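You operate a simulated robot arm through the tools that you are given. There is no shell and no other tool. Be economical: measure what you need, move in short steps, check, and stop when the job is done.

You are at the controls of a simulated robot arm. One attempt, no reset.

TASK
Clamp the insole in the jig, sand the flash off and lay it in the pass tray.
Fine: put the sanding block back and leave the clamp open. Where these are worked on the way, their far stop is far enough and under half their travel is too little: toggle clamp. What is to be rubbed or washed off counts as gone when no trace of it is left.

The check looks at the end state, three seconds after you hand in, the way a careful person would. Anything else that was tipped, shoved, dropped, spilled or broken makes it a failure.

THE ROBOT
A 7-joint arm with a two-finger parallel gripper, fixed in place. Base frame: the origin is at the foot of the arm, x ahead of it, y to its left, z up; the work surface is at about z = 0.86. Units: m, degrees, N and s.
With the tool pointing down near the work surface it reaches from about 0.3 to 0.7 m from the base axis. Its first joint turns from -66.0 to 66.0 degrees. Payload 1.57 kg.
The tool frame sits at the grasp point between the pads (the TCP): z along the fingers, y along the line on which they close. The tips reach 0.03 m beyond it. Largest opening 0.11 m; finger width 0.024, thickness 0.012; the body of the gripper, 0.048 by 0.112 m, starts 0.078 m behind the TCP.
Orientation is that of the tool frame in the base frame, as a unit quaternion [w, x, y, z]. With the fingers straight down and closing along the base's y, the tool's x points along the base's -x, its y along +y and its z along -z.

THE INTERFACE
- The arm moves only by the tool arm_command. Its argument "series" is one flat list of numbers, 7 for each row, row after row: the shift along the tool's x, y, z in units of 30 mm (1.0 is 30 mm), then the turn, a rotation vector about the tool's x, y, z in units of 4 degrees (1.0 is 4 degrees), then the opening, from 0 (shut) to 1 (fully open). In form: [x, y, z, wx, wy, wz, grip, x, y, z, wx, wy, wz, grip, ...]. A call has 1 to 12 rows; each row shifts and turns the commanded pose from where the row before left it, along the tool's axes as they then stand. A call with a number of a shift or a turn outside -1 to 1 is refused whole. Each row takes 0.2 s and may step no farther than 0.05 m and 8.6 degrees from the row before; otherwise, or with a gripper value out of range, the whole call is refused. A pose out of reach is approached as far as the arm can. The call stops where the force on the tool passes 70 N (or 10 N more than at its start, if that is more) or the arm is blocked; 0.2 s more then pass. The fingers move at their own pace (about 0.108 m/s each) and stop on an object; they squeeze with about 39 N. The grip force told is the motor's: it shows also when the fingers shut on nothing. Time passes only in rows, and 0.2 s behind the last, so rows that do not move let the fingers close. The reply holds the time, the measured pose of the TCP, the force on the tool along the base axes, the opening and the grip force, in the units named above and with some noise, with the torque about the TCP (base axes, N m) and any sound that the robot's microphone picked up.
- Cameras (640 x 400 px; columns grow to the right, rows downward): "scene" is fixed at [0.1859, -0.4244, 1.3941]; the picture's right is [0.43, -0.90, 0.00], its down [-0.60, -0.29, -0.75] and it looks along [0.67, 0.32, -0.67] (base axes); focal length 270 px, centre (320, 200). "wrist" rides on the gripper at [0.07, 0.016, -0.141] in the tool frame; the picture's right is [-0.23, 0.97, 0.00], its down [-0.86, -0.20, -0.48] and it looks along [-0.47, -0.11, 0.88] (tool axes); focal length 222 px, centre (320, 200).
- get_image(camera): a new picture of that camera. The clock stands still meanwhile.
- pixel_to_xyz(camera, pixels): there is no depth. For up to 12 entries [column, row, z] of the newest picture of that camera ("zoom" is the newest enlarged one), the place [x, y] in the base frame at which the ray of that pixel passes the height z, good to about 0.002 m. The clock stands still meanwhile.
- zoom(camera, box): a new picture of the part [left, top, right, bottom] of that camera's present view, enlarged. The clock stands still meanwhile.
- hand_in(): hands the job in; it is judged then, once.

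Go step by step. Measure first, check grasps and placings, and put right what went wrong. The budget is 80 turns and 54 pictures, counting those below and the enlarged ones. Unless the task says otherwise, let go and move clear before handing in.

The tools are called after "Emit:" as name(argument=value, ...) on one line, values as JSON. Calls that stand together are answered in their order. arm_command: Moves the arm, as the interface text tells. Its arguments: {"type":"object","properties":{"series":{"type":"array"}},"required":["series"]} The other tools are called the same way: get_image (camera) takes a picture; pixel_to_xyz (camera, pixels) gives the place at which the rays of pixels pass given heights; zoom (camera, box) takes an enlarged picture of a part of a camera's view; hand_in () hands the job in.

At the start:

```text
time_s: 0.0
tool_pos: [0.4236, -0.1524, 1.2032]
ee_rot: [0.0, 0.0, 1.0, 0.0]
ft_force: [-0.2, 0.0, 0.6]
wrist_torque: [0.01, 0.02, -0.05]
opening: 0.11
grasp_force: 0.0
```

scene: 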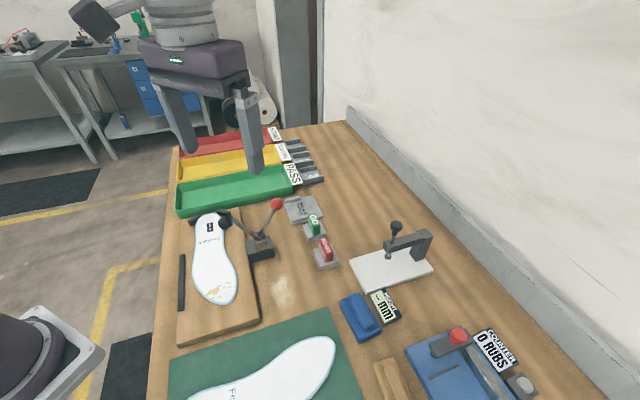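
wrist: 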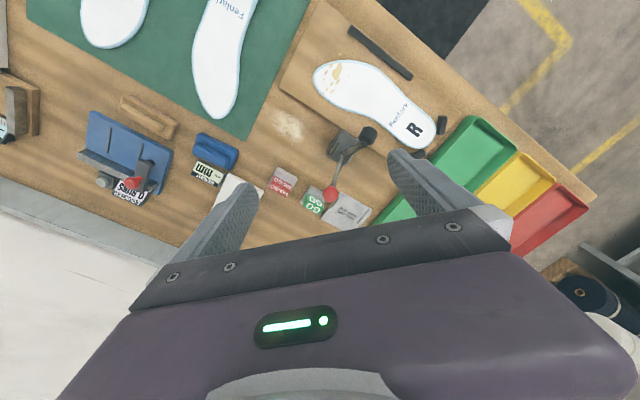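

The pictures show an insole "R" on a wooden jig board (scene ~215,260), a toggle clamp with a red knob (277,204), and a blue block (360,318). I'll zoom in to tell the parts apart.

Emit:
zoom(camera="scene", box=[160, 180, 340, 350])

Emit:
zoom(camera="scene", box=[320, 210, 560, 400])

Emit:
zoom(camera="wrist", box=[60, 0, 460, 240])

```text
2.35 times, centred on (250, 265) of scene
```

zoom: 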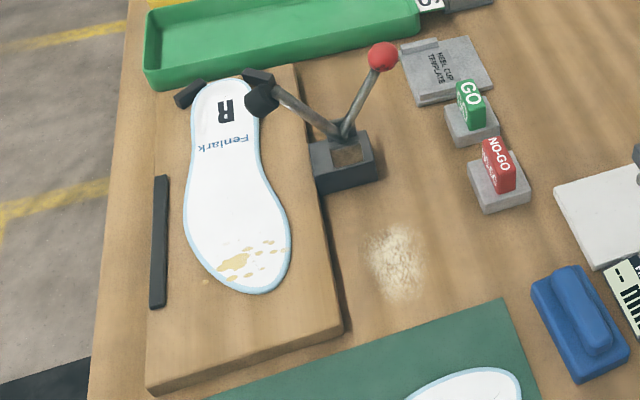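

```text
2.11 times, centred on (440, 305) of scene
```

zoom: 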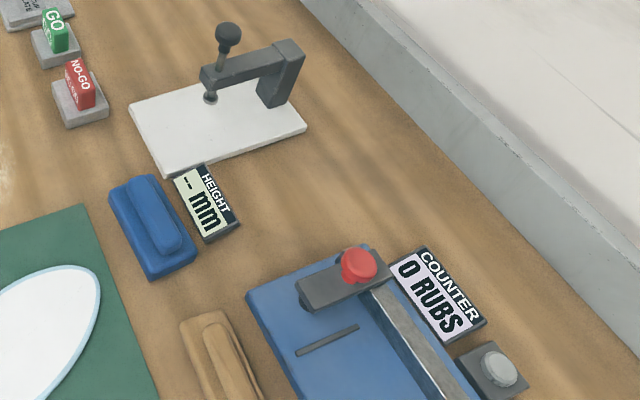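

```text
1.60 times, centred on (260, 120) of wrist
```

zoom: 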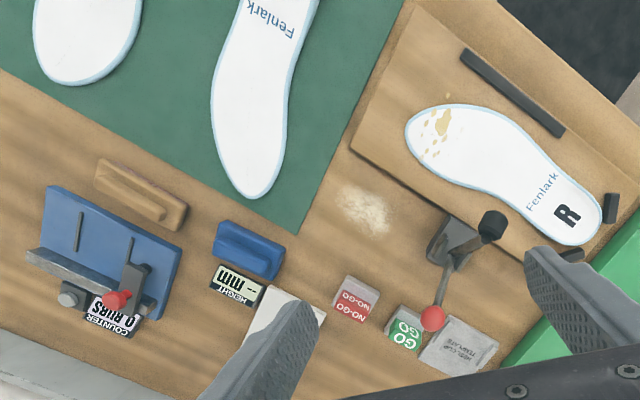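

The board with insole R and its flash is clear, but there are two candidate blocks (blue and wooden). I'll measure key places.

Emit:
pixel_to_xyz(camera="scene", pixels=[[179, 345, 0.86], [258, 320, 0.86], [242, 210, 0.88], [215, 300, 0.885], [210, 213, 0.885], [277, 204, 0.98], [233, 222, 0.92], [260, 255, 0.86], [360, 318, 0.88], [395, 380, 0.88], [177, 215, 0.86], [290, 188, 0.88]])

Emit:
pixel_to_xyz(camera="wrist", pixels=[[331, 194, 0.98], [368, 135, 0.92], [342, 145, 0.88], [215, 155, 0.88], [145, 120, 0.88], [340, 75, 0.885], [425, 148, 0.885], [312, 80, 0.885], [281, 90, 0.86], [379, 55, 0.88], [291, 123, 0.86], [440, 125, 0.89]])

```text
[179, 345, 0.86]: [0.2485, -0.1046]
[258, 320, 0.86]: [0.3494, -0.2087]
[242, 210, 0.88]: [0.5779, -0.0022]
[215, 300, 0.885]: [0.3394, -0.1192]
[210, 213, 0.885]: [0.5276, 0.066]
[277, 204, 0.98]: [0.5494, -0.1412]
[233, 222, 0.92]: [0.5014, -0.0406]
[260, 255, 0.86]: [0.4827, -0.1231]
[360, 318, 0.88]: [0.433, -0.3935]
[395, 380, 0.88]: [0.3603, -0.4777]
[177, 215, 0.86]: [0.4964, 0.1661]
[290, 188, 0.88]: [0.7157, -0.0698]
```

```text
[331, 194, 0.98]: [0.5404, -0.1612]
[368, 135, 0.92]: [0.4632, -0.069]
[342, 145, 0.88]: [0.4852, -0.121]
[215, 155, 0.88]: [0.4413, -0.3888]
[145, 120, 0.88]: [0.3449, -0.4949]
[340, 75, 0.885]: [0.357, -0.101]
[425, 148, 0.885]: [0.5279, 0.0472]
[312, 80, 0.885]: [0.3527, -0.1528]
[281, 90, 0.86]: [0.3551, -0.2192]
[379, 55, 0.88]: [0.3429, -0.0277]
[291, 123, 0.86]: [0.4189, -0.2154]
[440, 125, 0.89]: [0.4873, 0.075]
```

Triangulating the two views, the knob sits near (0.526,-0.159,1.007) and the pad near (0.46,-0.076,0.96), so the clamp looks open. I'll lower for a closer look.

Emit:
arm_command(series=[0.127, 0.413, 0.82, 0, 0, 0, 1, 0.127, 0.413, 0.82, 0, 0, 0, 1, 0.127, 0.413, 0.82, 0, 0, 0, 1, 0.127, 0.413, 0.82, 0, 0, 0, 1, 0.127, 0.413, 0.82, 0, 0, 0, 1])

Emit:
get_image(camera="wrist")

Emit:
zoom(camera="scene", box=[210, 180, 300, 270])

```text
time_s: 1.2
tool_pos: [0.4051, -0.0888, 1.0828]
ee_rot: [0.0, 0.0, 1.0, 0.0]
ft_force: [0.0, 0.2, -1.0]
wrist_torque: [0.0, -0.03, 0.02]
opening: 0.1096
grasp_force: 0.1
```

```text
48 pictures are left
```

wrist: 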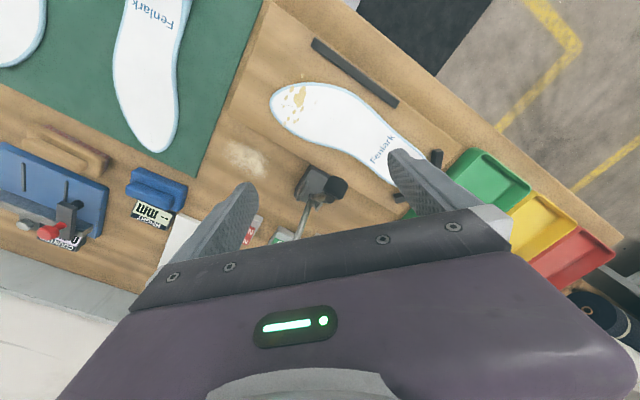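

```text
4.44 times, centred on (255, 225) of scene
```

zoom: 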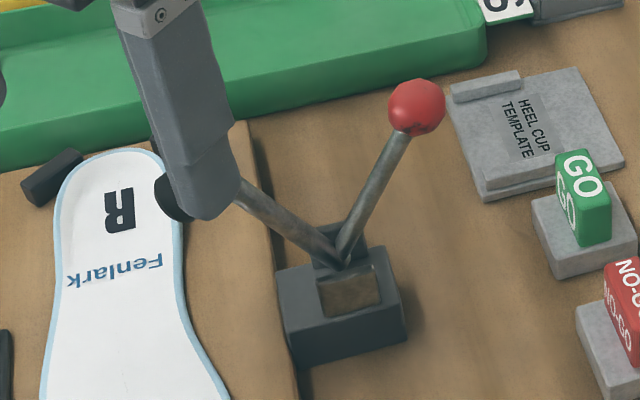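

The clamp is a V linkage with a raised pad arm and a lever leaning back. I'll triangulate its pad, base pivot, and the insole.

Emit:
pixel_to_xyz(camera="scene", pixels=[[224.5, 221.6, 0.96], [261, 238, 0.9], [277, 204, 1.007], [262, 248, 0.9], [237, 212, 0.96]])

Emit:
pixel_to_xyz(camera="wrist", pixels=[[338, 187, 0.96], [315, 203, 0.9], [313, 180, 0.9], [297, 190, 0.88], [312, 168, 0.88], [293, 100, 0.885], [380, 150, 0.885], [274, 105, 0.885]])

```text
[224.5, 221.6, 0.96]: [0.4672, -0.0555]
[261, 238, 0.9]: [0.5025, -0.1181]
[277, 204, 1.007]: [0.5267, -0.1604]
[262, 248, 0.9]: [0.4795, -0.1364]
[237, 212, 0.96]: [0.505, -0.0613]
```

```text
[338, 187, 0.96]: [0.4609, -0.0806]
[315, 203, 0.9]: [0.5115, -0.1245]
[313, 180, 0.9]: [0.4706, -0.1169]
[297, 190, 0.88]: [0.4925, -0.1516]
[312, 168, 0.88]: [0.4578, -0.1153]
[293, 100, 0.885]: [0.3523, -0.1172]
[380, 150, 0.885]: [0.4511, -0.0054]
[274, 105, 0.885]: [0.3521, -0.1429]
```

The clamp plane lies at 45° (pad (0.448,-0.080,0.989), knob (0.526,-0.159,1.007)). I'll zoom on the two blocks and the flash in the present wrist view.

Emit:
zoom(camera="wrist", box=[0, 110, 200, 240])

Emit:
zoom(camera="wrist", box=[260, 60, 400, 150])

```text
3.08 times, centred on (100, 175) of wrist
```

zoom: 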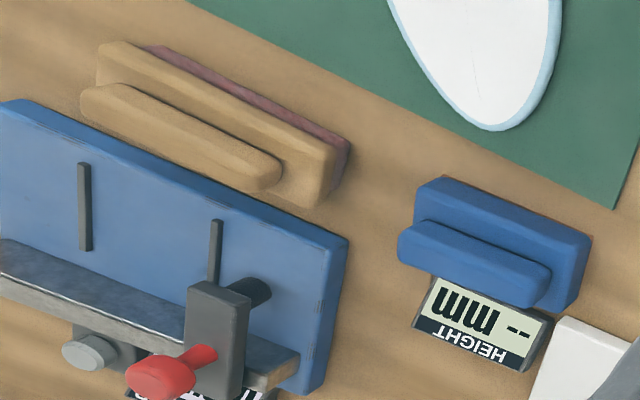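

```text
4.44 times, centred on (330, 105) of wrist
```

zoom: 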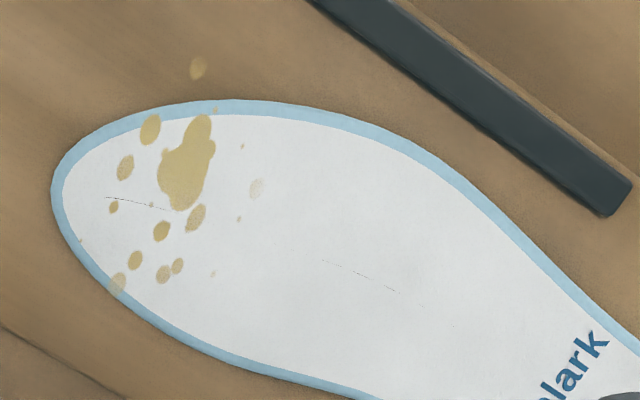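

The wooden block (zoom ~210,130) has a maroon abrasive sole, so it is the sanding block; the flash lies on the toe. First the clamp: I move above the knob and yaw by 45°.

Emit:
arm_command(series=[-0.807, -0.467, 0, 0, 0, 0, 1, -0.807, -0.467, 0, 0, 0, 0, 1, -0.807, -0.467, 0, 0, 0, 0, 1, -0.807, -0.467, 0, 0, 0, 0, 1, -0.807, -0.467, 0, 0, 0, 0, 1, 0, 0, 0, 0, 0, 1, 1, 0, 0, 0, 0, 0, 1, 1, 0, 0, 0, 0, 0, 1, 1, 0, 0, 0, 0, 0, 1, 1, 0, 0, 0, 0, 0, 1, 1, 0, 0, 0, 0, 0, 1, 1])

Emit:
arm_command(series=[0, 0, 0, 0, 0, 1, 1, 0, 0, 0, 0, 0, 1, 1, 0, 0, 0, 0, 0, 1, 1, 0, 0, 0, 0, 0, 1, 1, 0, 0, 0, 0, 0, 1, 1, 0, 0, 0, 0, 0, 0.25, 1])

Emit:
get_image(camera="wrist")

Emit:
get_image(camera="scene")

```text
time_s: 3.6
tool_pos: [0.5266, -0.1611, 1.0796]
ee_rot: [0.0, 0.208, 0.978, 0.0]
ft_force: [0.9, 0.2, -0.1]
wrist_torque: [0.01, -0.02, -0.03]
opening: 0.1099
grasp_force: 0.1
```

```text
time_s: 5.0
tool_pos: [0.5251, -0.1596, 1.0796]
ee_rot: [0.0, 0.384, 0.923, 0.0]
ft_force: [-0.7, -0.7, -0.7]
wrist_torque: [-0.01, 0.03, 0.02]
opening: 0.1101
grasp_force: 0.1
```

```text
44 pictures are left
```

wrist: 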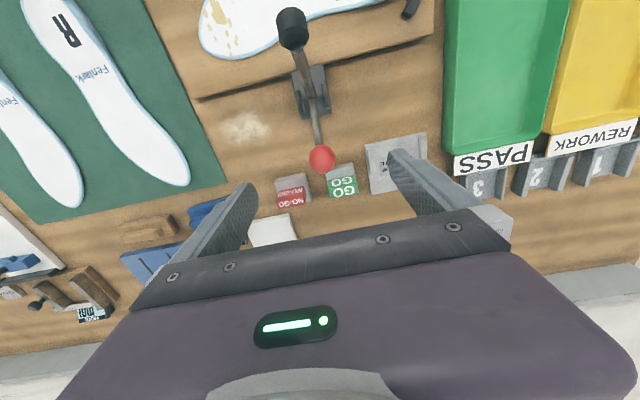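

```text
43 pictures are left
```

scene: 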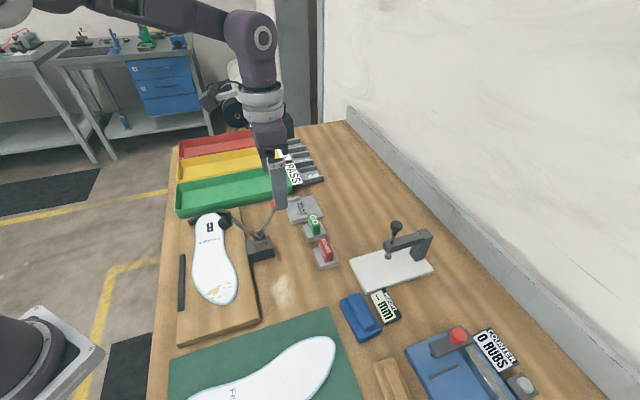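

The knob at wrist (322,158) appears between the fingers. I'll verify its position before descending.

Emit:
pixel_to_xyz(camera="wrist", pixels=[[322, 158, 1.007], [292, 28, 0.989], [303, 75, 0.9], [318, 105, 0.9]])

```text
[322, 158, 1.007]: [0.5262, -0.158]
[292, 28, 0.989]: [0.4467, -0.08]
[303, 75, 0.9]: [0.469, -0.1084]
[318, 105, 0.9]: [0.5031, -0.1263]
```

The knob is right at (0.526,-0.158). I descend around it and close.

Emit:
arm_command(series=[0, 0, 0.8, 0, 0, 0, 1, 0, 0, 0.8, 0, 0, 0, 1, 0, 0, 0.8, 0, 0, 0, 1, 0, 0, 0, 0, 0, 0, 0, 0, 0, 0, 0, 0, 0, 0, 0, 0, 0, 0, 0, 0, 0, 0, 0, 0, 0, 0, 0, 0])

```text
time_s: 6.6
tool_pos: [0.5268, -0.1584, 1.0098]
ee_rot: [0.001, 0.382, 0.924, 0.001]
ft_force: [24.2, 21.1, -6.3]
wrist_torque: [-0.19, -0.4, 0.0]
opening: 0.0273
grasp_force: 37.1
```

I hold the knob (27 mm). I'll swing it along the arc toward the insole.

Emit:
arm_command(series=[0, 0.08, 0, 0, 0, 0, 0, 0.26, 0, -0.1, 0, 0, 0, 0, 0.26, 0, -0.08, 0, 0, 0, 0, 0.265, 0, -0.06, 0, 0, 0, 0, 0.265, 0, -0.05, 0, 0, 0, 0])

Emit:
zoom(camera="scene", box=[200, 180, 300, 270])

```text
time_s: 7.8
tool_pos: [0.5052, -0.1366, 1.0171]
ee_rot: [0.002, 0.383, 0.924, 0.0]
ft_force: [20.5, 2.7, 16.7]
wrist_torque: [-0.67, -0.76, 0.04]
opening: 0.027
grasp_force: 37.9
```

```text
4.44 times, centred on (250, 225) of scene
```

zoom: 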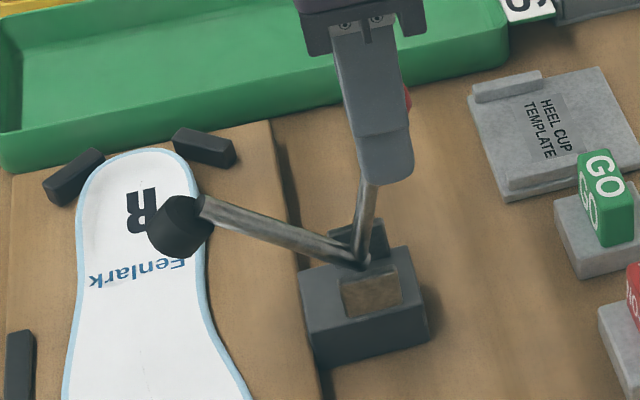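

The pad is dropping as the knob swings; I continue along the arc.

Emit:
arm_command(series=[0.27, 0, 0, 0, 0, 0, 0, 0.27, 0, 0.01, 0, 0, 0, 0, 0.265, 0, 0.05, 0, 0, 0, 0, 0.265, 0, 0.07, 0, 0, 0, 0, 0.26, 0, 0.09, 0, 0, 0, 0])

Emit:
zoom(camera="scene", box=[200, 180, 300, 270])

```text
time_s: 9.0
tool_pos: [0.4767, -0.1099, 1.0093]
ee_rot: [0.0, 0.383, 0.924, 0.0]
ft_force: [10.3, 4.0, 23.6]
wrist_torque: [-0.7, -0.61, 0.1]
opening: 0.0274
grasp_force: 38.1
```

```text
4.44 times, centred on (250, 225) of scene
```

zoom: 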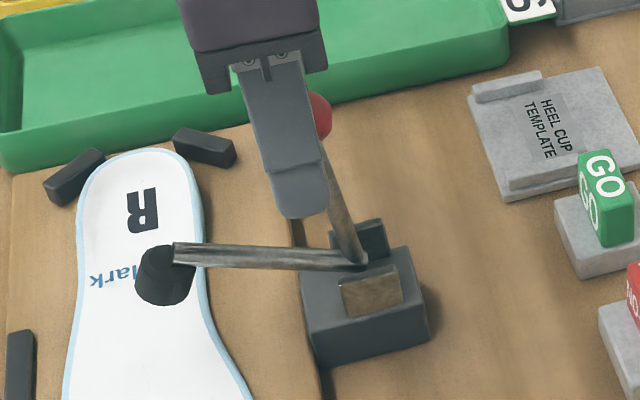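

The pad is almost down; I continue the arc until it stops.

Emit:
arm_command(series=[0.25, 0, 0.13, 0, 0, 0, 0, 0.25, 0, 0.13, 0, 0, 0, 0, 0.2, 0, 0.12, 0, 0, 0, 0, 0.2, 0, 0.13, 0, 0, 0, 0])

Emit:
zoom(camera="scene", box=[200, 180, 300, 270])

```text
time_s: 10.0
tool_pos: [0.4579, -0.0884, 0.9938]
ee_rot: [-0.001, 0.383, 0.924, -0.001]
ft_force: [9.1, 6.1, 15.9]
wrist_torque: [-0.84, -0.65, 0.11]
opening: 0.0272
grasp_force: 37.9
```

```text
4.44 times, centred on (250, 225) of scene
```

zoom: 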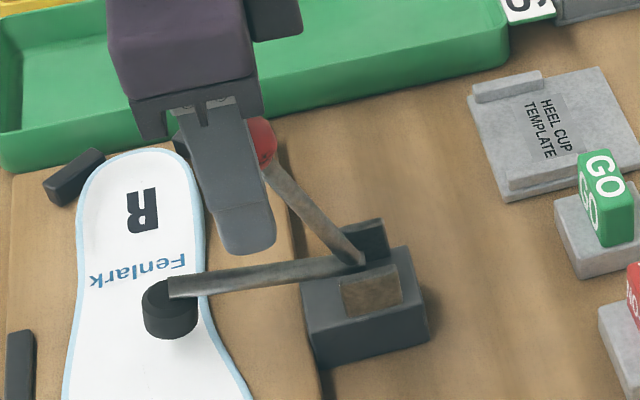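

Still moving freely; I continue in small steps to the end stop.

Emit:
arm_command(series=[0.17, 0, 0.12, 0, 0, 0, 0, 0.17, 0, 0.13, 0, 0, 0, 0, 0.16, 0, 0.14, 0, 0, 0, 0])

Emit:
zoom(camera="scene", box=[200, 180, 300, 270])

```text
time_s: 10.8
tool_pos: [0.4466, -0.0783, 0.9834]
ee_rot: [0.002, 0.383, 0.924, 0.0]
ft_force: [5.2, -3.0, 32.9]
wrist_torque: [-0.2, -0.14, 0.01]
opening: 0.0272
grasp_force: 38.0
```

```text
4.44 times, centred on (250, 225) of scene
```

zoom: 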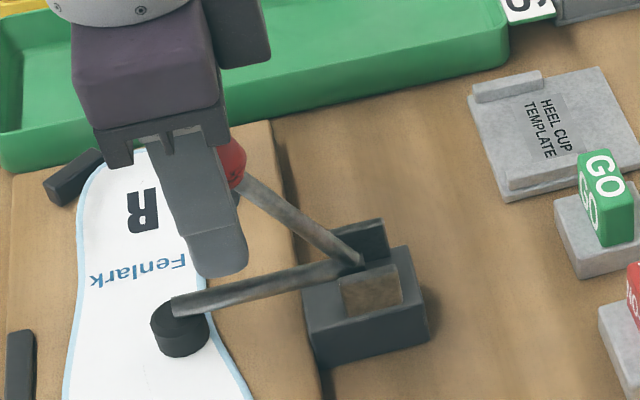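

The force rose to 33 N upward, so the pad is near its stop. One more small push to find it.

Emit:
arm_command(series=[0.12, 0, 0.12, 0, 0, 0, 0, 0.12, 0, 0.12, 0, 0, 0, 0, 0.12, 0, 0.12, 0, 0, 0, 0])

Emit:
zoom(camera="scene", box=[200, 180, 300, 270])

```text
time_s: 11.6
tool_pos: [0.4377, -0.0711, 0.9707]
ee_rot: [-0.003, 0.382, 0.924, 0.0]
ft_force: [-7.4, 5.5, 5.6]
wrist_torque: [-0.25, -0.29, 0.02]
opening: 0.0
grasp_force: 21.7
```

```text
4.44 times, centred on (250, 225) of scene
```

zoom: 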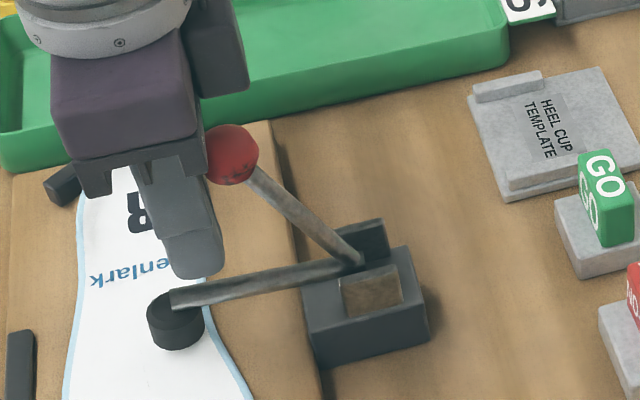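

The fingers slipped off the knob at what is probably the end stop. I'll lift and look at the clamp from above.

Emit:
arm_command(series=[0.2, 0, -0.3, 0, 0, 0, 0, 0, 0, -1, 0, 0, 0, 0, 0, 0, -1, 0, 0, 0, 0, -0.5, 0, -0.8, 0, 0, 0, 0, -0.5, 0, 0, 0, 0, 0, 0])

Emit:
get_image(camera="wrist")

Emit:
zoom(camera="scene", box=[200, 180, 300, 270])

```text
time_s: 12.8
tool_pos: [0.4576, -0.0889, 1.0628]
ee_rot: [-0.001, 0.382, 0.924, 0.0]
ft_force: [0.3, 0.6, -0.2]
wrist_torque: [-0.04, 0.0, 0.0]
opening: 0.0
grasp_force: 21.6
```

```text
37 pictures are left
```

wrist: 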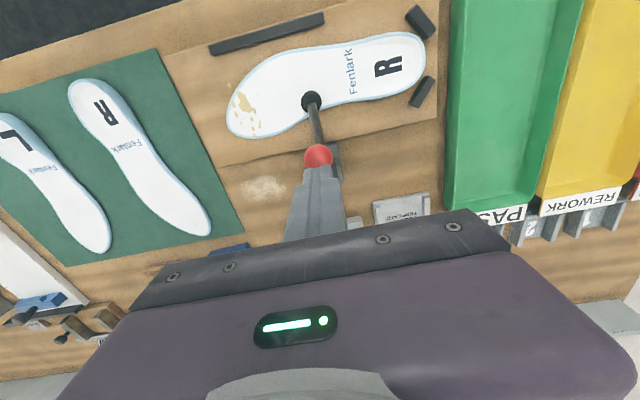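

```text
4.44 times, centred on (250, 225) of scene
```

zoom: 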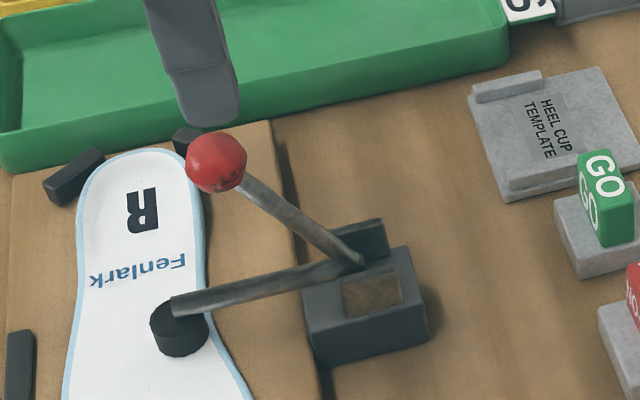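

The pad seems down on the insole. I'll triangulate knob and pad to judge whether it is fully closed.

Emit:
pixel_to_xyz(camera="scene", pixels=[[226.4, 216.4, 0.98], [219.5, 229, 0.9], [219.5, 235, 0.89]])

Emit:
pixel_to_xyz(camera="wrist", pixels=[[319, 157, 0.98], [311, 100, 0.9], [411, 50, 0.885], [228, 120, 0.885], [248, 95, 0.885], [325, 15, 0.885], [212, 47, 0.885]])

```text
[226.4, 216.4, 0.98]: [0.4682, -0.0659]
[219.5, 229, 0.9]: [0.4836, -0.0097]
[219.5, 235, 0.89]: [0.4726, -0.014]
```

```text
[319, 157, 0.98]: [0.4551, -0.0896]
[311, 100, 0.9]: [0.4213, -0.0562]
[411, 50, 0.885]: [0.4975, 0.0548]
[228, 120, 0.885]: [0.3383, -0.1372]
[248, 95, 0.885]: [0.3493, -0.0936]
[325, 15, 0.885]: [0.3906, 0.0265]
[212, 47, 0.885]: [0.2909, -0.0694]
```

Emit:
pixel_to_xyz(camera="scene", pixels=[[217.7, 248, 0.92], [219, 258, 0.9], [196, 272, 0.885], [234, 275, 0.885], [196, 272, 0.9], [193.5, 238, 0.885]])

Emit:
zoom(camera="wrist", box=[270, 70, 370, 190])

```text
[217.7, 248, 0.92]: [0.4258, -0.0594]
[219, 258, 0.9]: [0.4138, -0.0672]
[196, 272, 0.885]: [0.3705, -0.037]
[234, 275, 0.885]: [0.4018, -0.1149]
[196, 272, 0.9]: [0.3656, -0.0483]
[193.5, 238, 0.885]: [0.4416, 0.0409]
```

```text
3.33 times, centred on (320, 130) of wrist
```

zoom: 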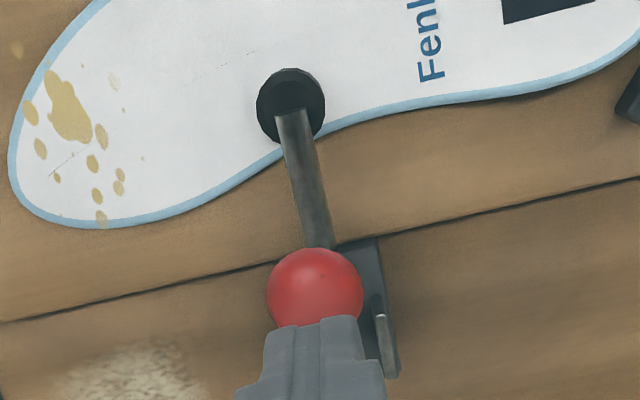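

The clamp pad sits on the insole edge region; to be sure it's at its stop I'll press the knob down from above with closed fingertips in small steps, watching the force.

Emit:
arm_command(series=[0.2, 0, 0.5, 0, 0, 0, 0, 0, 0, 0.3, 0, 0, 0, 0, 0.05, 0, 0.15, 0, 0, 0, 0, 0.05, 0, 0.1, 0, 0, 0, 0, 0.05, 0, 0.1, 0, 0, 0, 0, 0.05, 0, 0.1, 0, 0, 0, 0])

Emit:
zoom(camera="scene", box=[200, 180, 300, 270])

```text
time_s: 13.4
tool_pos: [0.4529, -0.0851, 1.048]
ee_rot: [0.003, 0.382, 0.924, 0.001]
ft_force: [-6.6, 0.5, 20.2]
wrist_torque: [0.03, 0.21, 0.0]
opening: 0.0
grasp_force: 21.1
stopped in row 2: the force on the tool passed its limit at 93 N (the readings are from after the stop); the commanded pose is now the measured one
```

```text
4.44 times, centred on (250, 225) of scene
```

zoom: 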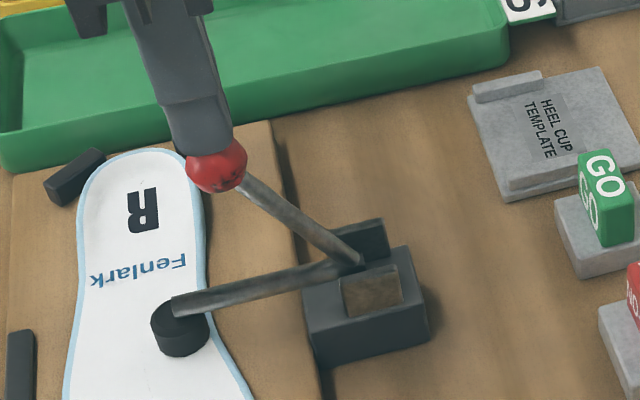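

A 93 N push moved nothing, so the clamp is at its stop: clamped. Now I rise and go to view the sanding block.

Emit:
arm_command(series=[0, 0, -1, 0, 0, 0, 0, 0, 0, -1, 0, 0, 0, 0.5, 0, 0, -0.6, 0, 0, 0, 1])

Emit:
arm_command(series=[-0.475, -0.84, 0, 0, 0, 0, 1, -0.475, -0.84, 0, 0, 0, 0, 1, -0.475, -0.84, 0, 0, 0, 0, 1, -0.475, -0.84, 0, 0, 0, 0, 1, -0.475, -0.84, 0, 0, 0, 0, 1, -0.475, -0.84, 0, 0, 0, 0, 1, -0.475, -0.84, 0, 0, 0, 0, 1, -0.475, -0.84, 0, 0, 0, 0, 1, -0.475, -0.84, 0, 0, 0, 0, 1, -0.475, -0.84, 0, 0, 0, 0, 1, -0.475, -0.84, 0, 0, 0, 0, 1, -0.475, -0.84, 0, 0, 0, 0, 1])

Emit:
arm_command(series=[0, 0, 0, 0, 0, -1, 1, 0, 0, 0, 0, 0, -1, 1, 0, 0, 0, 0, 0, -1, 1, 0, 0, 0, 0, 0, -1, 1, 0, 0, 0, 0, 0, -1, 1, 0, 0, 0, 0, 0, -1, 1, 0, 0, 0, 0, 0, -1, 1, 0, 0, 0, 0, 0, -1, 1, 0, 0, 0, 0, 0, -1, 1, 0, 0, 0, 0, 0, -1, 1, 0, 0, 0, 0, 0, -1, 1])

Emit:
get_image(camera="wrist")

```text
time_s: 14.2
tool_pos: [0.4515, -0.0829, 1.124]
ee_rot: [0.003, 0.383, 0.924, 0.001]
ft_force: [-0.2, -0.2, 0.4]
wrist_torque: [-0.04, -0.03, -0.01]
opening: 0.1101
grasp_force: 0.0
```

```text
time_s: 16.8
tool_pos: [0.3555, -0.4197, 1.1216]
ee_rot: [0.003, 0.382, 0.924, 0.001]
ft_force: [0.0, -0.3, 0.8]
wrist_torque: [-0.01, -0.01, -0.01]
opening: 0.1098
grasp_force: 0.1
```

```text
time_s: 19.2
tool_pos: [0.3586, -0.4202, 1.123]
ee_rot: [0.003, 0.008, 1.0, 0.0]
ft_force: [0.0, -0.1, -0.3]
wrist_torque: [0.02, -0.01, 0.01]
opening: 0.11
grasp_force: 0.1
```

```text
33 pictures are left
```

wrist: 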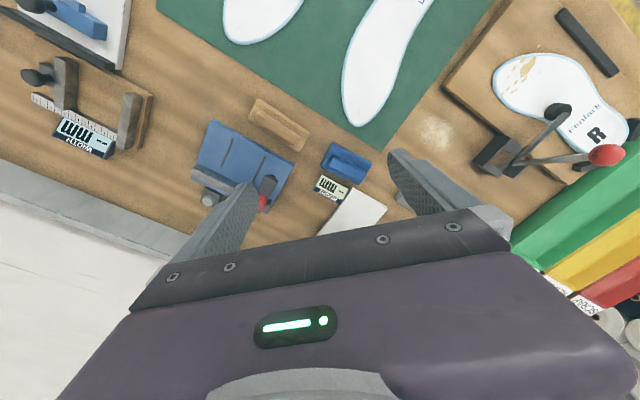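

Emit:
zoom(camera="wrist", box=[190, 80, 390, 220])

Emit:
zoom(camera="scene", box=[340, 330, 460, 400])

Emit:
pixel_to_xyz(camera="wrist", pixels=[[258, 100, 0.88], [249, 113, 0.88], [308, 135, 0.88], [300, 150, 0.88], [265, 117, 0.9], [298, 140, 0.9], [322, 170, 0.88], [370, 163, 0.88]])

```text
2.86 times, centred on (290, 150) of wrist
```

zoom: 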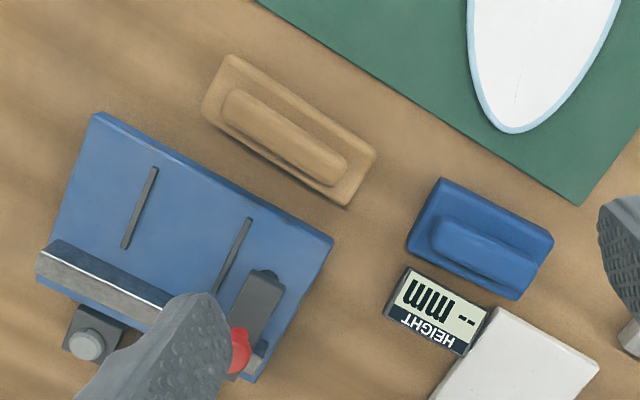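

```text
5.33 times, centred on (400, 365) of scene
```

zoom: 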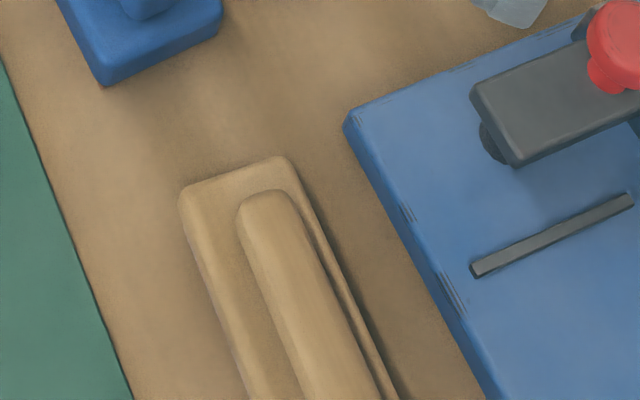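

```text
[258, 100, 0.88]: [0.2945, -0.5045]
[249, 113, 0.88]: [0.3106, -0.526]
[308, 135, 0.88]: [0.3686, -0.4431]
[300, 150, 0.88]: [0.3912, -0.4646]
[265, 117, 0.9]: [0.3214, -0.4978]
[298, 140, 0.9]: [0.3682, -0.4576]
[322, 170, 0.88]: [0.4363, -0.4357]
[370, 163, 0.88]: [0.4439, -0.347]
```

The wooden block's footprint centres near (0.342,-0.482), with its long axis about 40° in the plane. I'll move over it and yaw -40° so the fingers close across it.

Emit:
arm_command(series=[0.28, -1, 0, 0, 0, 0, 1, 0.28, -1, 0, 0, 0, -1, 1, 0, 0, 0, 0, 0, -1, 1, 0, 0, 0, 0, 0, -1, 1, 0, 0, 0, 0, 0, -1, 1, 0, 0, 0, 0, 0, -1, 1, 0, 0, 0, 0, 0, -1, 1, 0, 0, 0, 0, 0, -1, 1, 0, 0, 0, 0, 0, -1, 1, 0, 0, 0, 0, 0, -1, 1, 0, 0, 0, 0, 0, -0.9, 1])

Emit:
get_image(camera="wrist")

```text
time_s: 21.6
tool_pos: [0.3403, -0.4793, 1.1239]
ee_rot: [0.003, -0.332, 0.943, -0.002]
ft_force: [0.2, -0.5, -0.1]
wrist_torque: [-0.02, -0.02, 0.0]
opening: 0.1101
grasp_force: 0.0
```

```text
30 pictures are left
```

wrist: 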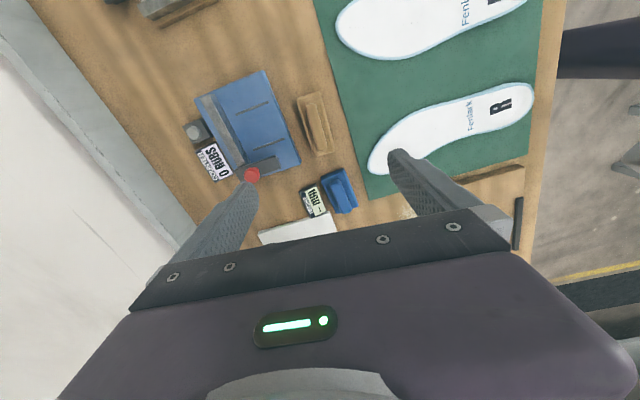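

Emit:
zoom(camera="wrist", box=[280, 80, 380, 220])

Emit:
pixel_to_xyz(camera="wrist", pixels=[[312, 107, 0.9], [323, 148, 0.9], [297, 97, 0.88], [320, 92, 0.88], [314, 156, 0.88], [333, 152, 0.88], [247, 178, 0.92], [340, 185, 0.88]])

```text
2.86 times, centred on (330, 150) of wrist
```

zoom: 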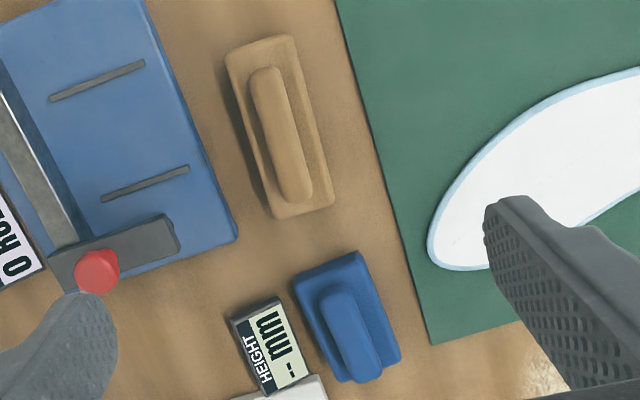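

```text
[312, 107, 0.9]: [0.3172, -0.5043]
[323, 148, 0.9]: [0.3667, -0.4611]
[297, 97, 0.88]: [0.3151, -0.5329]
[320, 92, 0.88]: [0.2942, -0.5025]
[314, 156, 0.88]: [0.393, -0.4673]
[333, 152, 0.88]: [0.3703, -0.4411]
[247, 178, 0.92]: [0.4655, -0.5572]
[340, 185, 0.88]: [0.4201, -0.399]
```

The handle is centred near (0.345,-0.483), low (top around z 0.885–0.9), fingers aligned within 2°. I'll narrow the opening and descend, guarded at the end.

Emit:
arm_command(series=[-0.04, -0.2, 0, 0, 0, -0.4, 0.5, 0, 0, 1, 0, 0, 0, 0.5, 0, 0, 1, 0, 0, 0, 0.5, 0, 0, 1, 0, 0, 0, 0.5, 0, 0, 1, 0, 0, 0, 0.5, 0, 0, 1, 0, 0, 0, 0.5, 0, 0, 0.6, 0, 0, 0, 0.5])

Emit:
get_image(camera="wrist")

Emit:
zoom(camera="scene", box=[330, 290, 490, 400])

```text
time_s: 23.2
tool_pos: [0.3469, -0.4835, 0.9546]
ee_rot: [0.003, -0.344, 0.939, -0.002]
ft_force: [-0.8, 0.5, 0.1]
wrist_torque: [0.0, 0.0, -0.03]
opening: 0.0551
grasp_force: 0.1
```

```text
28 pictures are left
```

wrist: 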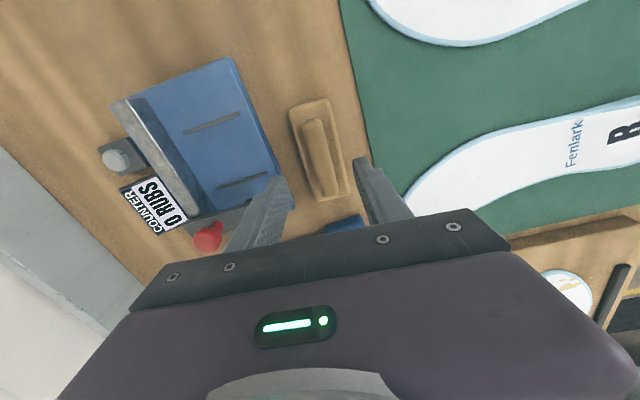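

```text
3.64 times, centred on (410, 345) of scene
```

zoom: 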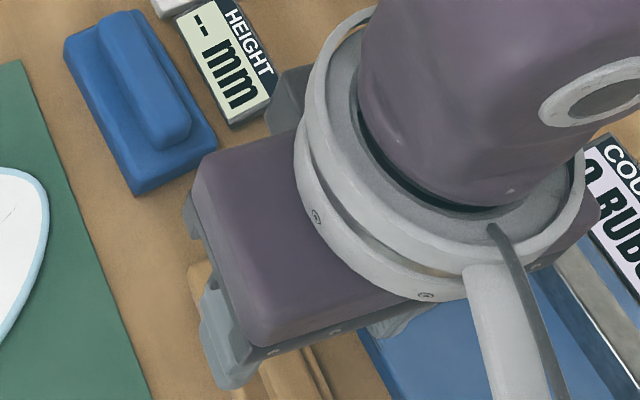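

Emit:
pixel_to_xyz(camera="wrist", pixels=[[313, 123, 0.885], [330, 195, 0.885], [290, 107, 0.875], [327, 98, 0.875], [348, 193, 0.875], [314, 204, 0.875], [282, 178, 0.87]])

Emit:
zoom(camera="wrist", box=[230, 80, 420, 240])

```text
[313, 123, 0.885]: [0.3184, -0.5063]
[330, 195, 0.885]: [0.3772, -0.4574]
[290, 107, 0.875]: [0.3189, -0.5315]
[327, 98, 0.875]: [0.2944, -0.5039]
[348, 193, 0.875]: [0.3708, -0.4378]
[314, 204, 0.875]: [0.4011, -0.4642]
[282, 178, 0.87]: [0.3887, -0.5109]
```

```text
2.50 times, centred on (325, 160) of wrist
```

zoom: 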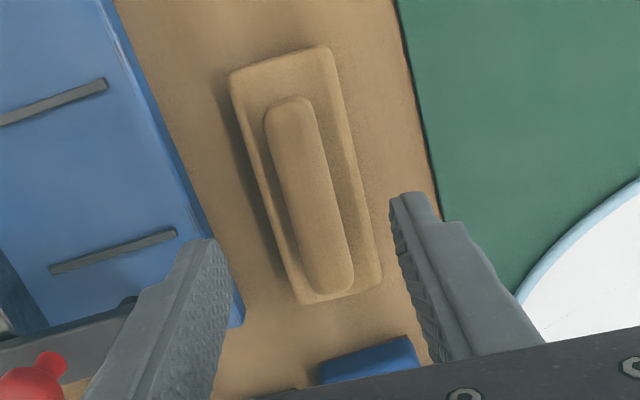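

Alignment is within 2 mm and the left finger clears the blue jig by ~8 mm. I descend in guarded steps.

Emit:
arm_command(series=[0, 0, 0.5, 0, 0, 0, 0.44, 0, 0, 0.5, 0, 0, 0, 0.44, 0, 0, 0.25, 0, 0, 0, 0.44, 0, 0, 0.17, 0, 0, 0, 0.44, 0, 0, 0, 0, 0, 0, 0, 0, 0, 0, 0, 0, 0, 0, 0, 0, 0, 0, 0, 0, 0])

Emit:
zoom(camera="wrist", box=[230, 80, 420, 240])

```text
time_s: 24.8
tool_pos: [0.3471, -0.4818, 0.9128]
ee_rot: [0.002, -0.344, 0.939, -0.002]
ft_force: [-0.8, -1.0, 4.9]
wrist_torque: [-0.04, 0.09, 0.09]
opening: 0.0394
grasp_force: 39.6
```

```text
2.50 times, centred on (325, 160) of wrist
```

zoom: 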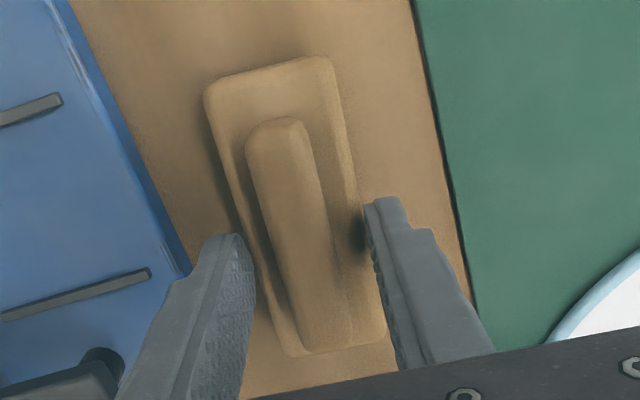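

The fingers took the body sides (39 mm) but only with the tips. I'll open slightly, go ~9 mm deeper, and close again for a firmer grip.

Emit:
arm_command(series=[0, 0, 0, 0, 0, 0, 0.43, 0, 0, 0, 0, 0, 0, 0.43, 0, 0, 0.15, 0, 0, 0, 0.43, 0, 0, 0.15, 0, 0, 0, 0.43, 0, 0, 0, 0, 0, 0, 0, 0, 0, 0, 0, 0, 0, 0, 0, 0, 0, 0, 0, 0, 0])

Emit:
arm_command(series=[0, 0, -0.5, 0, 0, 0, 0, 0, 0, -1, 0, 0, 0, 0, 0, 0, -1, 0, 0, 0, 0, 0, 0, -1, 0, 0, 0, 0])

Emit:
get_image(camera="wrist")

Emit:
get_image(camera="scene")

```text
time_s: 26.4
tool_pos: [0.3475, -0.4824, 0.9033]
ee_rot: [0.003, -0.344, 0.939, -0.001]
ft_force: [0.7, -1.1, 0.8]
wrist_torque: [-0.01, -0.01, 0.01]
opening: 0.039
grasp_force: 39.1
```

```text
time_s: 27.4
tool_pos: [0.3455, -0.481, 1.0088]
ee_rot: [0.003, -0.343, 0.939, -0.001]
ft_force: [0.1, 0.0, -0.6]
wrist_torque: [-0.03, -0.01, -0.02]
opening: 0.0001
grasp_force: 21.3
```

```text
24 pictures are left
```

wrist: 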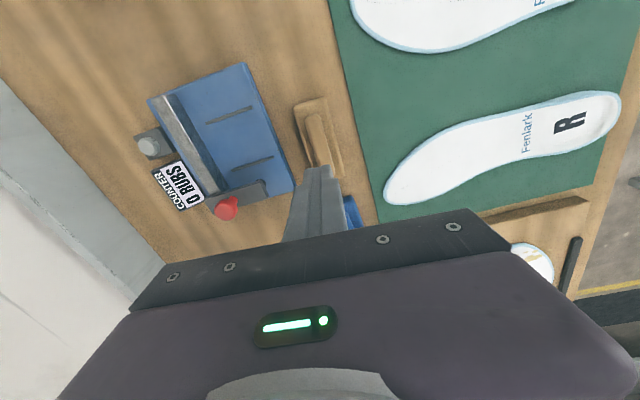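

```text
23 pictures are left
```

scene: 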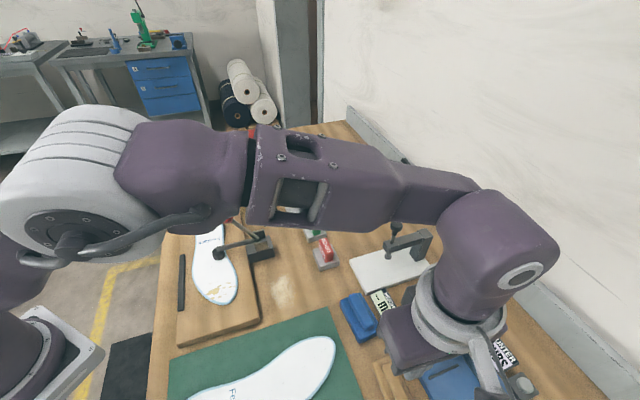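

The block slipped out (opening 0) and still stands in place. I'll check its pose before gripping deeper.

Emit:
zoom(camera="wrist", box=[260, 80, 400, 200])

Emit:
pixel_to_xyz(camera="wrist", pixels=[[308, 117, 0.895], [293, 105, 0.875], [325, 98, 0.875], [342, 175, 0.875]])

```text
3.33 times, centred on (330, 140) of wrist
```

zoom: 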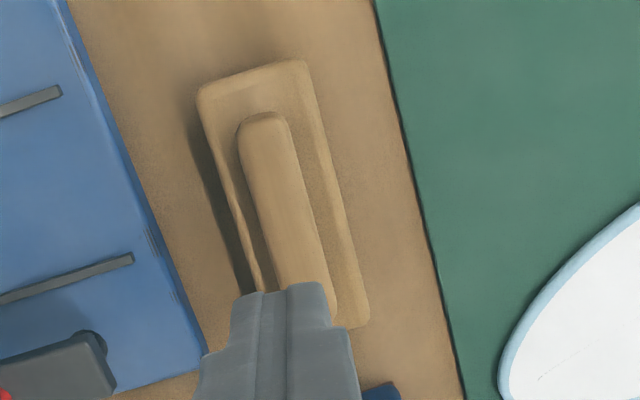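

```text
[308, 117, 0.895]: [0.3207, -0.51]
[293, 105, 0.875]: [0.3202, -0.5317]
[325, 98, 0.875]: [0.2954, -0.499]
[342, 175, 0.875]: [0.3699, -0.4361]
```

The block hasn't moved. I re-open, go deeper (tips ~6 mm above the table), close and lift slowly.

Emit:
arm_command(series=[0, 0, 0, 0, 0, 0, 0.45, 0, 0, 0, 0, 0, 0, 0.45, -0.05, -0.02, 1, 0, 0, 0, 0.45, 0, 0, 1, 0, 0, 0, 0.45, 0, 0, 1, 0, 0, 0, 0.45, 0, 0, 0.5, 0, 0, 0, 0.45, 0, 0, 0.25, 0, 0, 0, 0.45, 0, 0, 0, 0, 0, 0, 0.45, 0, 0, 0, 0, 0, 0, 0, 0, 0, 0, 0, 0, 0, 0, 0, 0, 0, 0, 0, 0, 0])

Emit:
arm_command(series=[0, 0, 0, 0, 0, 0, 0, 0, 0, -0.15, 0, 0, 0, 0, 0, 0, -0.15, 0, 0, 0, 0, 0, 0, -0.2, 0, 0, 0, 0])

```text
time_s: 29.8
tool_pos: [0.3478, -0.4826, 0.8954]
ee_rot: [0.002, -0.344, 0.939, -0.001]
ft_force: [-0.1, 0.0, 0.3]
wrist_torque: [0.02, -0.02, -0.02]
opening: 0.0392
grasp_force: 38.9
```

```text
time_s: 30.8
tool_pos: [0.3492, -0.4837, 0.9102]
ee_rot: [0.004, -0.343, 0.939, 0.0]
ft_force: [0.1, 0.0, -1.2]
wrist_torque: [-0.01, 0.03, -0.02]
opening: 0.0389
grasp_force: 38.6
```

The grip holds and shows a small weight (-1.2 N). I lift on and check.

Emit:
arm_command(series=[0, 0, -0.4, 0, 0, 0, 0, 0, 0, -0.6, 0, 0, 0, 0, 0, 0, -0.8, 0, 0, 0, 0, 0, 0, -0.8, 0, 0, 0, 0, 0, 0, -0.8, 0, 0, 0, 0, 0, 0, -0.8, 0, 0, 0, 0])

Emit:
zoom(camera="wrist", box=[220, 60, 420, 240])

```text
time_s: 32.2
tool_pos: [0.3463, -0.48, 1.0369]
ee_rot: [0.004, -0.343, 0.939, 0.0]
ft_force: [-0.3, 0.5, 0.6]
wrist_torque: [0.03, -0.02, 0.02]
opening: 0.0391
grasp_force: 39.4
```

```text
2.22 times, centred on (320, 150) of wrist
```

zoom: 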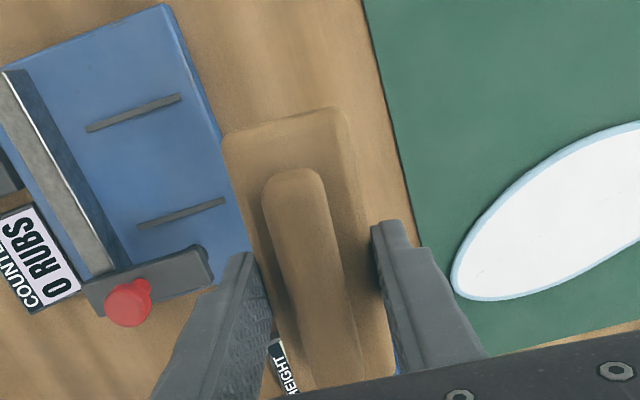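

The block is firmly held (home pose TCP (0.348,-0.4826,0.895)). I carry it over the toe, to about (0.355,-0.112).

Emit:
arm_command(series=[-0.677, 0.767, 0, 0, 0, 0, 0, -0.677, 0.767, 0, 0, 0, 0, 0, -0.677, 0.767, 0, 0, 0, 0, 0, -0.677, 0.767, 0, 0, 0, 0, 0, -0.677, 0.767, 0, 0, 0, 0, 0, -0.677, 0.767, 0, 0, 0, 0, 0, -0.677, 0.767, 0, 0, 0, 0, 0, -0.677, 0.767, 0, 0, 0, 0, 0, -0.677, 0.767, 0, 0, 0, 0, 0, -0.677, 0.767, 0, 0, 0, 0, 0, -0.677, 0.767, 0, 0, 0, 0, 0, -0.677, 0.767, 0, 0, 0, 0, 0])

Emit:
get_image(camera="wrist")

Emit:
zoom(camera="scene", box=[150, 180, 330, 350])

```text
time_s: 34.8
tool_pos: [0.3549, -0.1114, 1.0384]
ee_rot: [0.003, -0.344, 0.939, -0.001]
ft_force: [-0.9, 0.1, -1.2]
wrist_torque: [0.0, 0.0, 0.0]
opening: 0.039
grasp_force: 38.6
```

```text
20 pictures are left
```

wrist: 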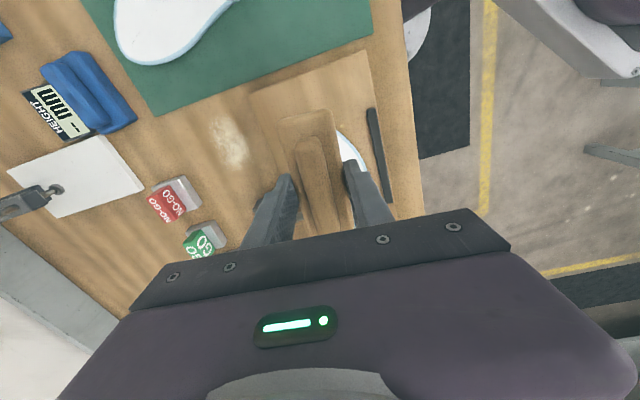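

```text
2.35 times, centred on (240, 265) of scene
```

zoom: 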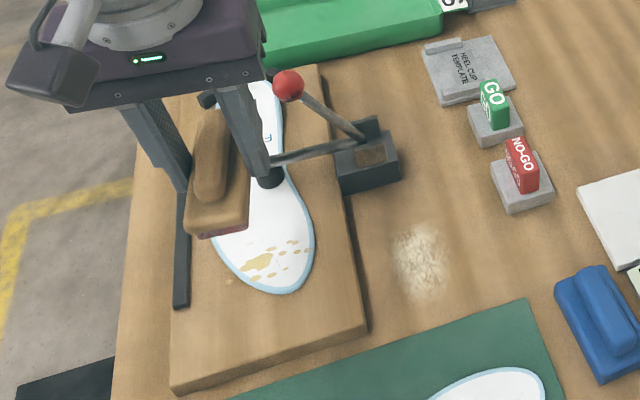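

The block with its maroon sole hangs above the toe. I descend in guarded steps to feel contact.

Emit:
arm_command(series=[0, 0, 0.9, 0, 0, 0, 0, 0, 0, 0.9, 0, 0, 0, 0, 0, 0, 0.9, 0, 0, 0, 0, 0, 0, 0.5, 0, 0, 0, 0, 0, 0, 0.15, 0, 0, 0, 0, 0, 0, 0.1, 0, 0, 0, 0, 0, 0, 0.1, 0, 0, 0, 0])

```text
time_s: 36.4
tool_pos: [0.3571, -0.1146, 0.9305]
ee_rot: [0.003, -0.344, 0.939, 0.0]
ft_force: [0.5, -1.4, -0.4]
wrist_torque: [0.03, 0.01, 0.0]
opening: 0.039
grasp_force: 39.1
```

Emit:
arm_command(series=[0, 0, 0.1, 0, 0, 0, 0, 0, 0, 0.1, 0, 0, 0, 0, 0, 0, 0.06, 0, 0, 0, 0, 0, 0, 0.06, 0, 0, 0, 0])

```text
time_s: 37.4
tool_pos: [0.3566, -0.1134, 0.922]
ee_rot: [0.004, -0.344, 0.939, -0.002]
ft_force: [-2.0, -0.7, 42.3]
wrist_torque: [-0.06, 0.07, -0.01]
opening: 0.0395
grasp_force: 38.7
```

Contact at TCP z≈0.922 with 42 N. I ease off a touch and rub back and forth across the toe.

Emit:
arm_command(series=[0, 0.25, -0.03, 0, 0, 0, 0, 0, 0.3, 0, 0, 0, 0, 0, 0, 0.25, 0, 0, 0, 0, 0, 0, -0.4, 0, 0, 0, 0, 0, 0, -0.4, 0, 0, 0, 0, 0, 0, -0.4, 0, 0, 0, 0, 0, 0, -0.3, 0, 0, 0, 0, 0, 0.4, 0, 0, 0, 0, 0, 0, 0.4, 0, 0, 0, 0, 0, 0, 0.4, 0, 0, 0, 0, 0, 0, 0.3, 0, 0, 0, 0])

Emit:
zoom(camera="scene", box=[170, 210, 290, 320])

```text
refused: series must hold 7 numbers for each row
```

```text
3.64 times, centred on (230, 265) of scene
```

zoom: 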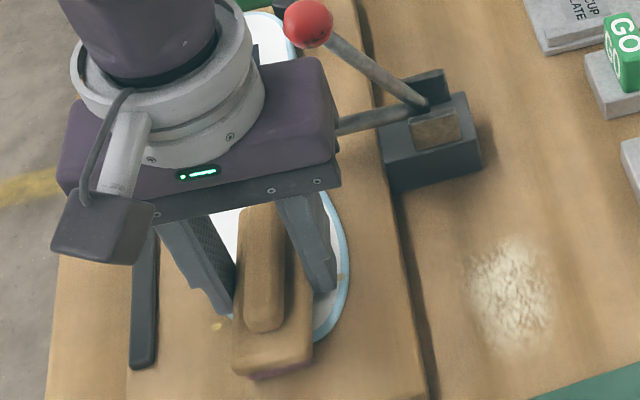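

The row list was malformed; the block is still well placed on the toe. I resend the rubbing strokes.

Emit:
arm_command(series=[0, 0.25, -0.03, 0, 0, 0, 0, 0, 0.3, 0, 0, 0, 0, 0, 0, 0.25, 0, 0, 0, 0, 0, 0, -0.4, 0, 0, 0, 0, 0, 0, -0.4, 0, 0, 0, 0, 0, 0, -0.4, 0, 0, 0, 0, 0, 0, -0.3, 0, 0, 0, 0, 0, 0, 0.4, 0, 0, 0, 0, 0, 0, 0.4, 0, 0, 0, 0, 0, 0, 0.4, 0, 0, 0, 0, 0, 0, 0.3, 0, 0, 0, 0, 0])

```text
time_s: 39.8
tool_pos: [0.3417, -0.0957, 0.924]
ee_rot: [0.003, -0.344, 0.939, -0.002]
ft_force: [0.7, -0.4, -0.9]
wrist_torque: [0.02, -0.02, -0.05]
opening: 0.0392
grasp_force: 38.9
```

No contact force remained at z 0.924, so I press down ~1.5 mm and repeat the strokes.

Emit:
arm_command(series=[0, 0, 0.05, 0, 0, 0, 0, 0, -0.4, 0, 0, 0, 0, 0, 0, -0.4, 0, 0, 0, 0, 0])

```text
time_s: 40.6
tool_pos: [0.3576, -0.1142, 0.9214]
ee_rot: [0.003, -0.343, 0.939, -0.002]
ft_force: [-6.9, 7.1, 19.0]
wrist_torque: [-0.1, 0.59, -0.2]
opening: 0.0389
grasp_force: 38.8
```

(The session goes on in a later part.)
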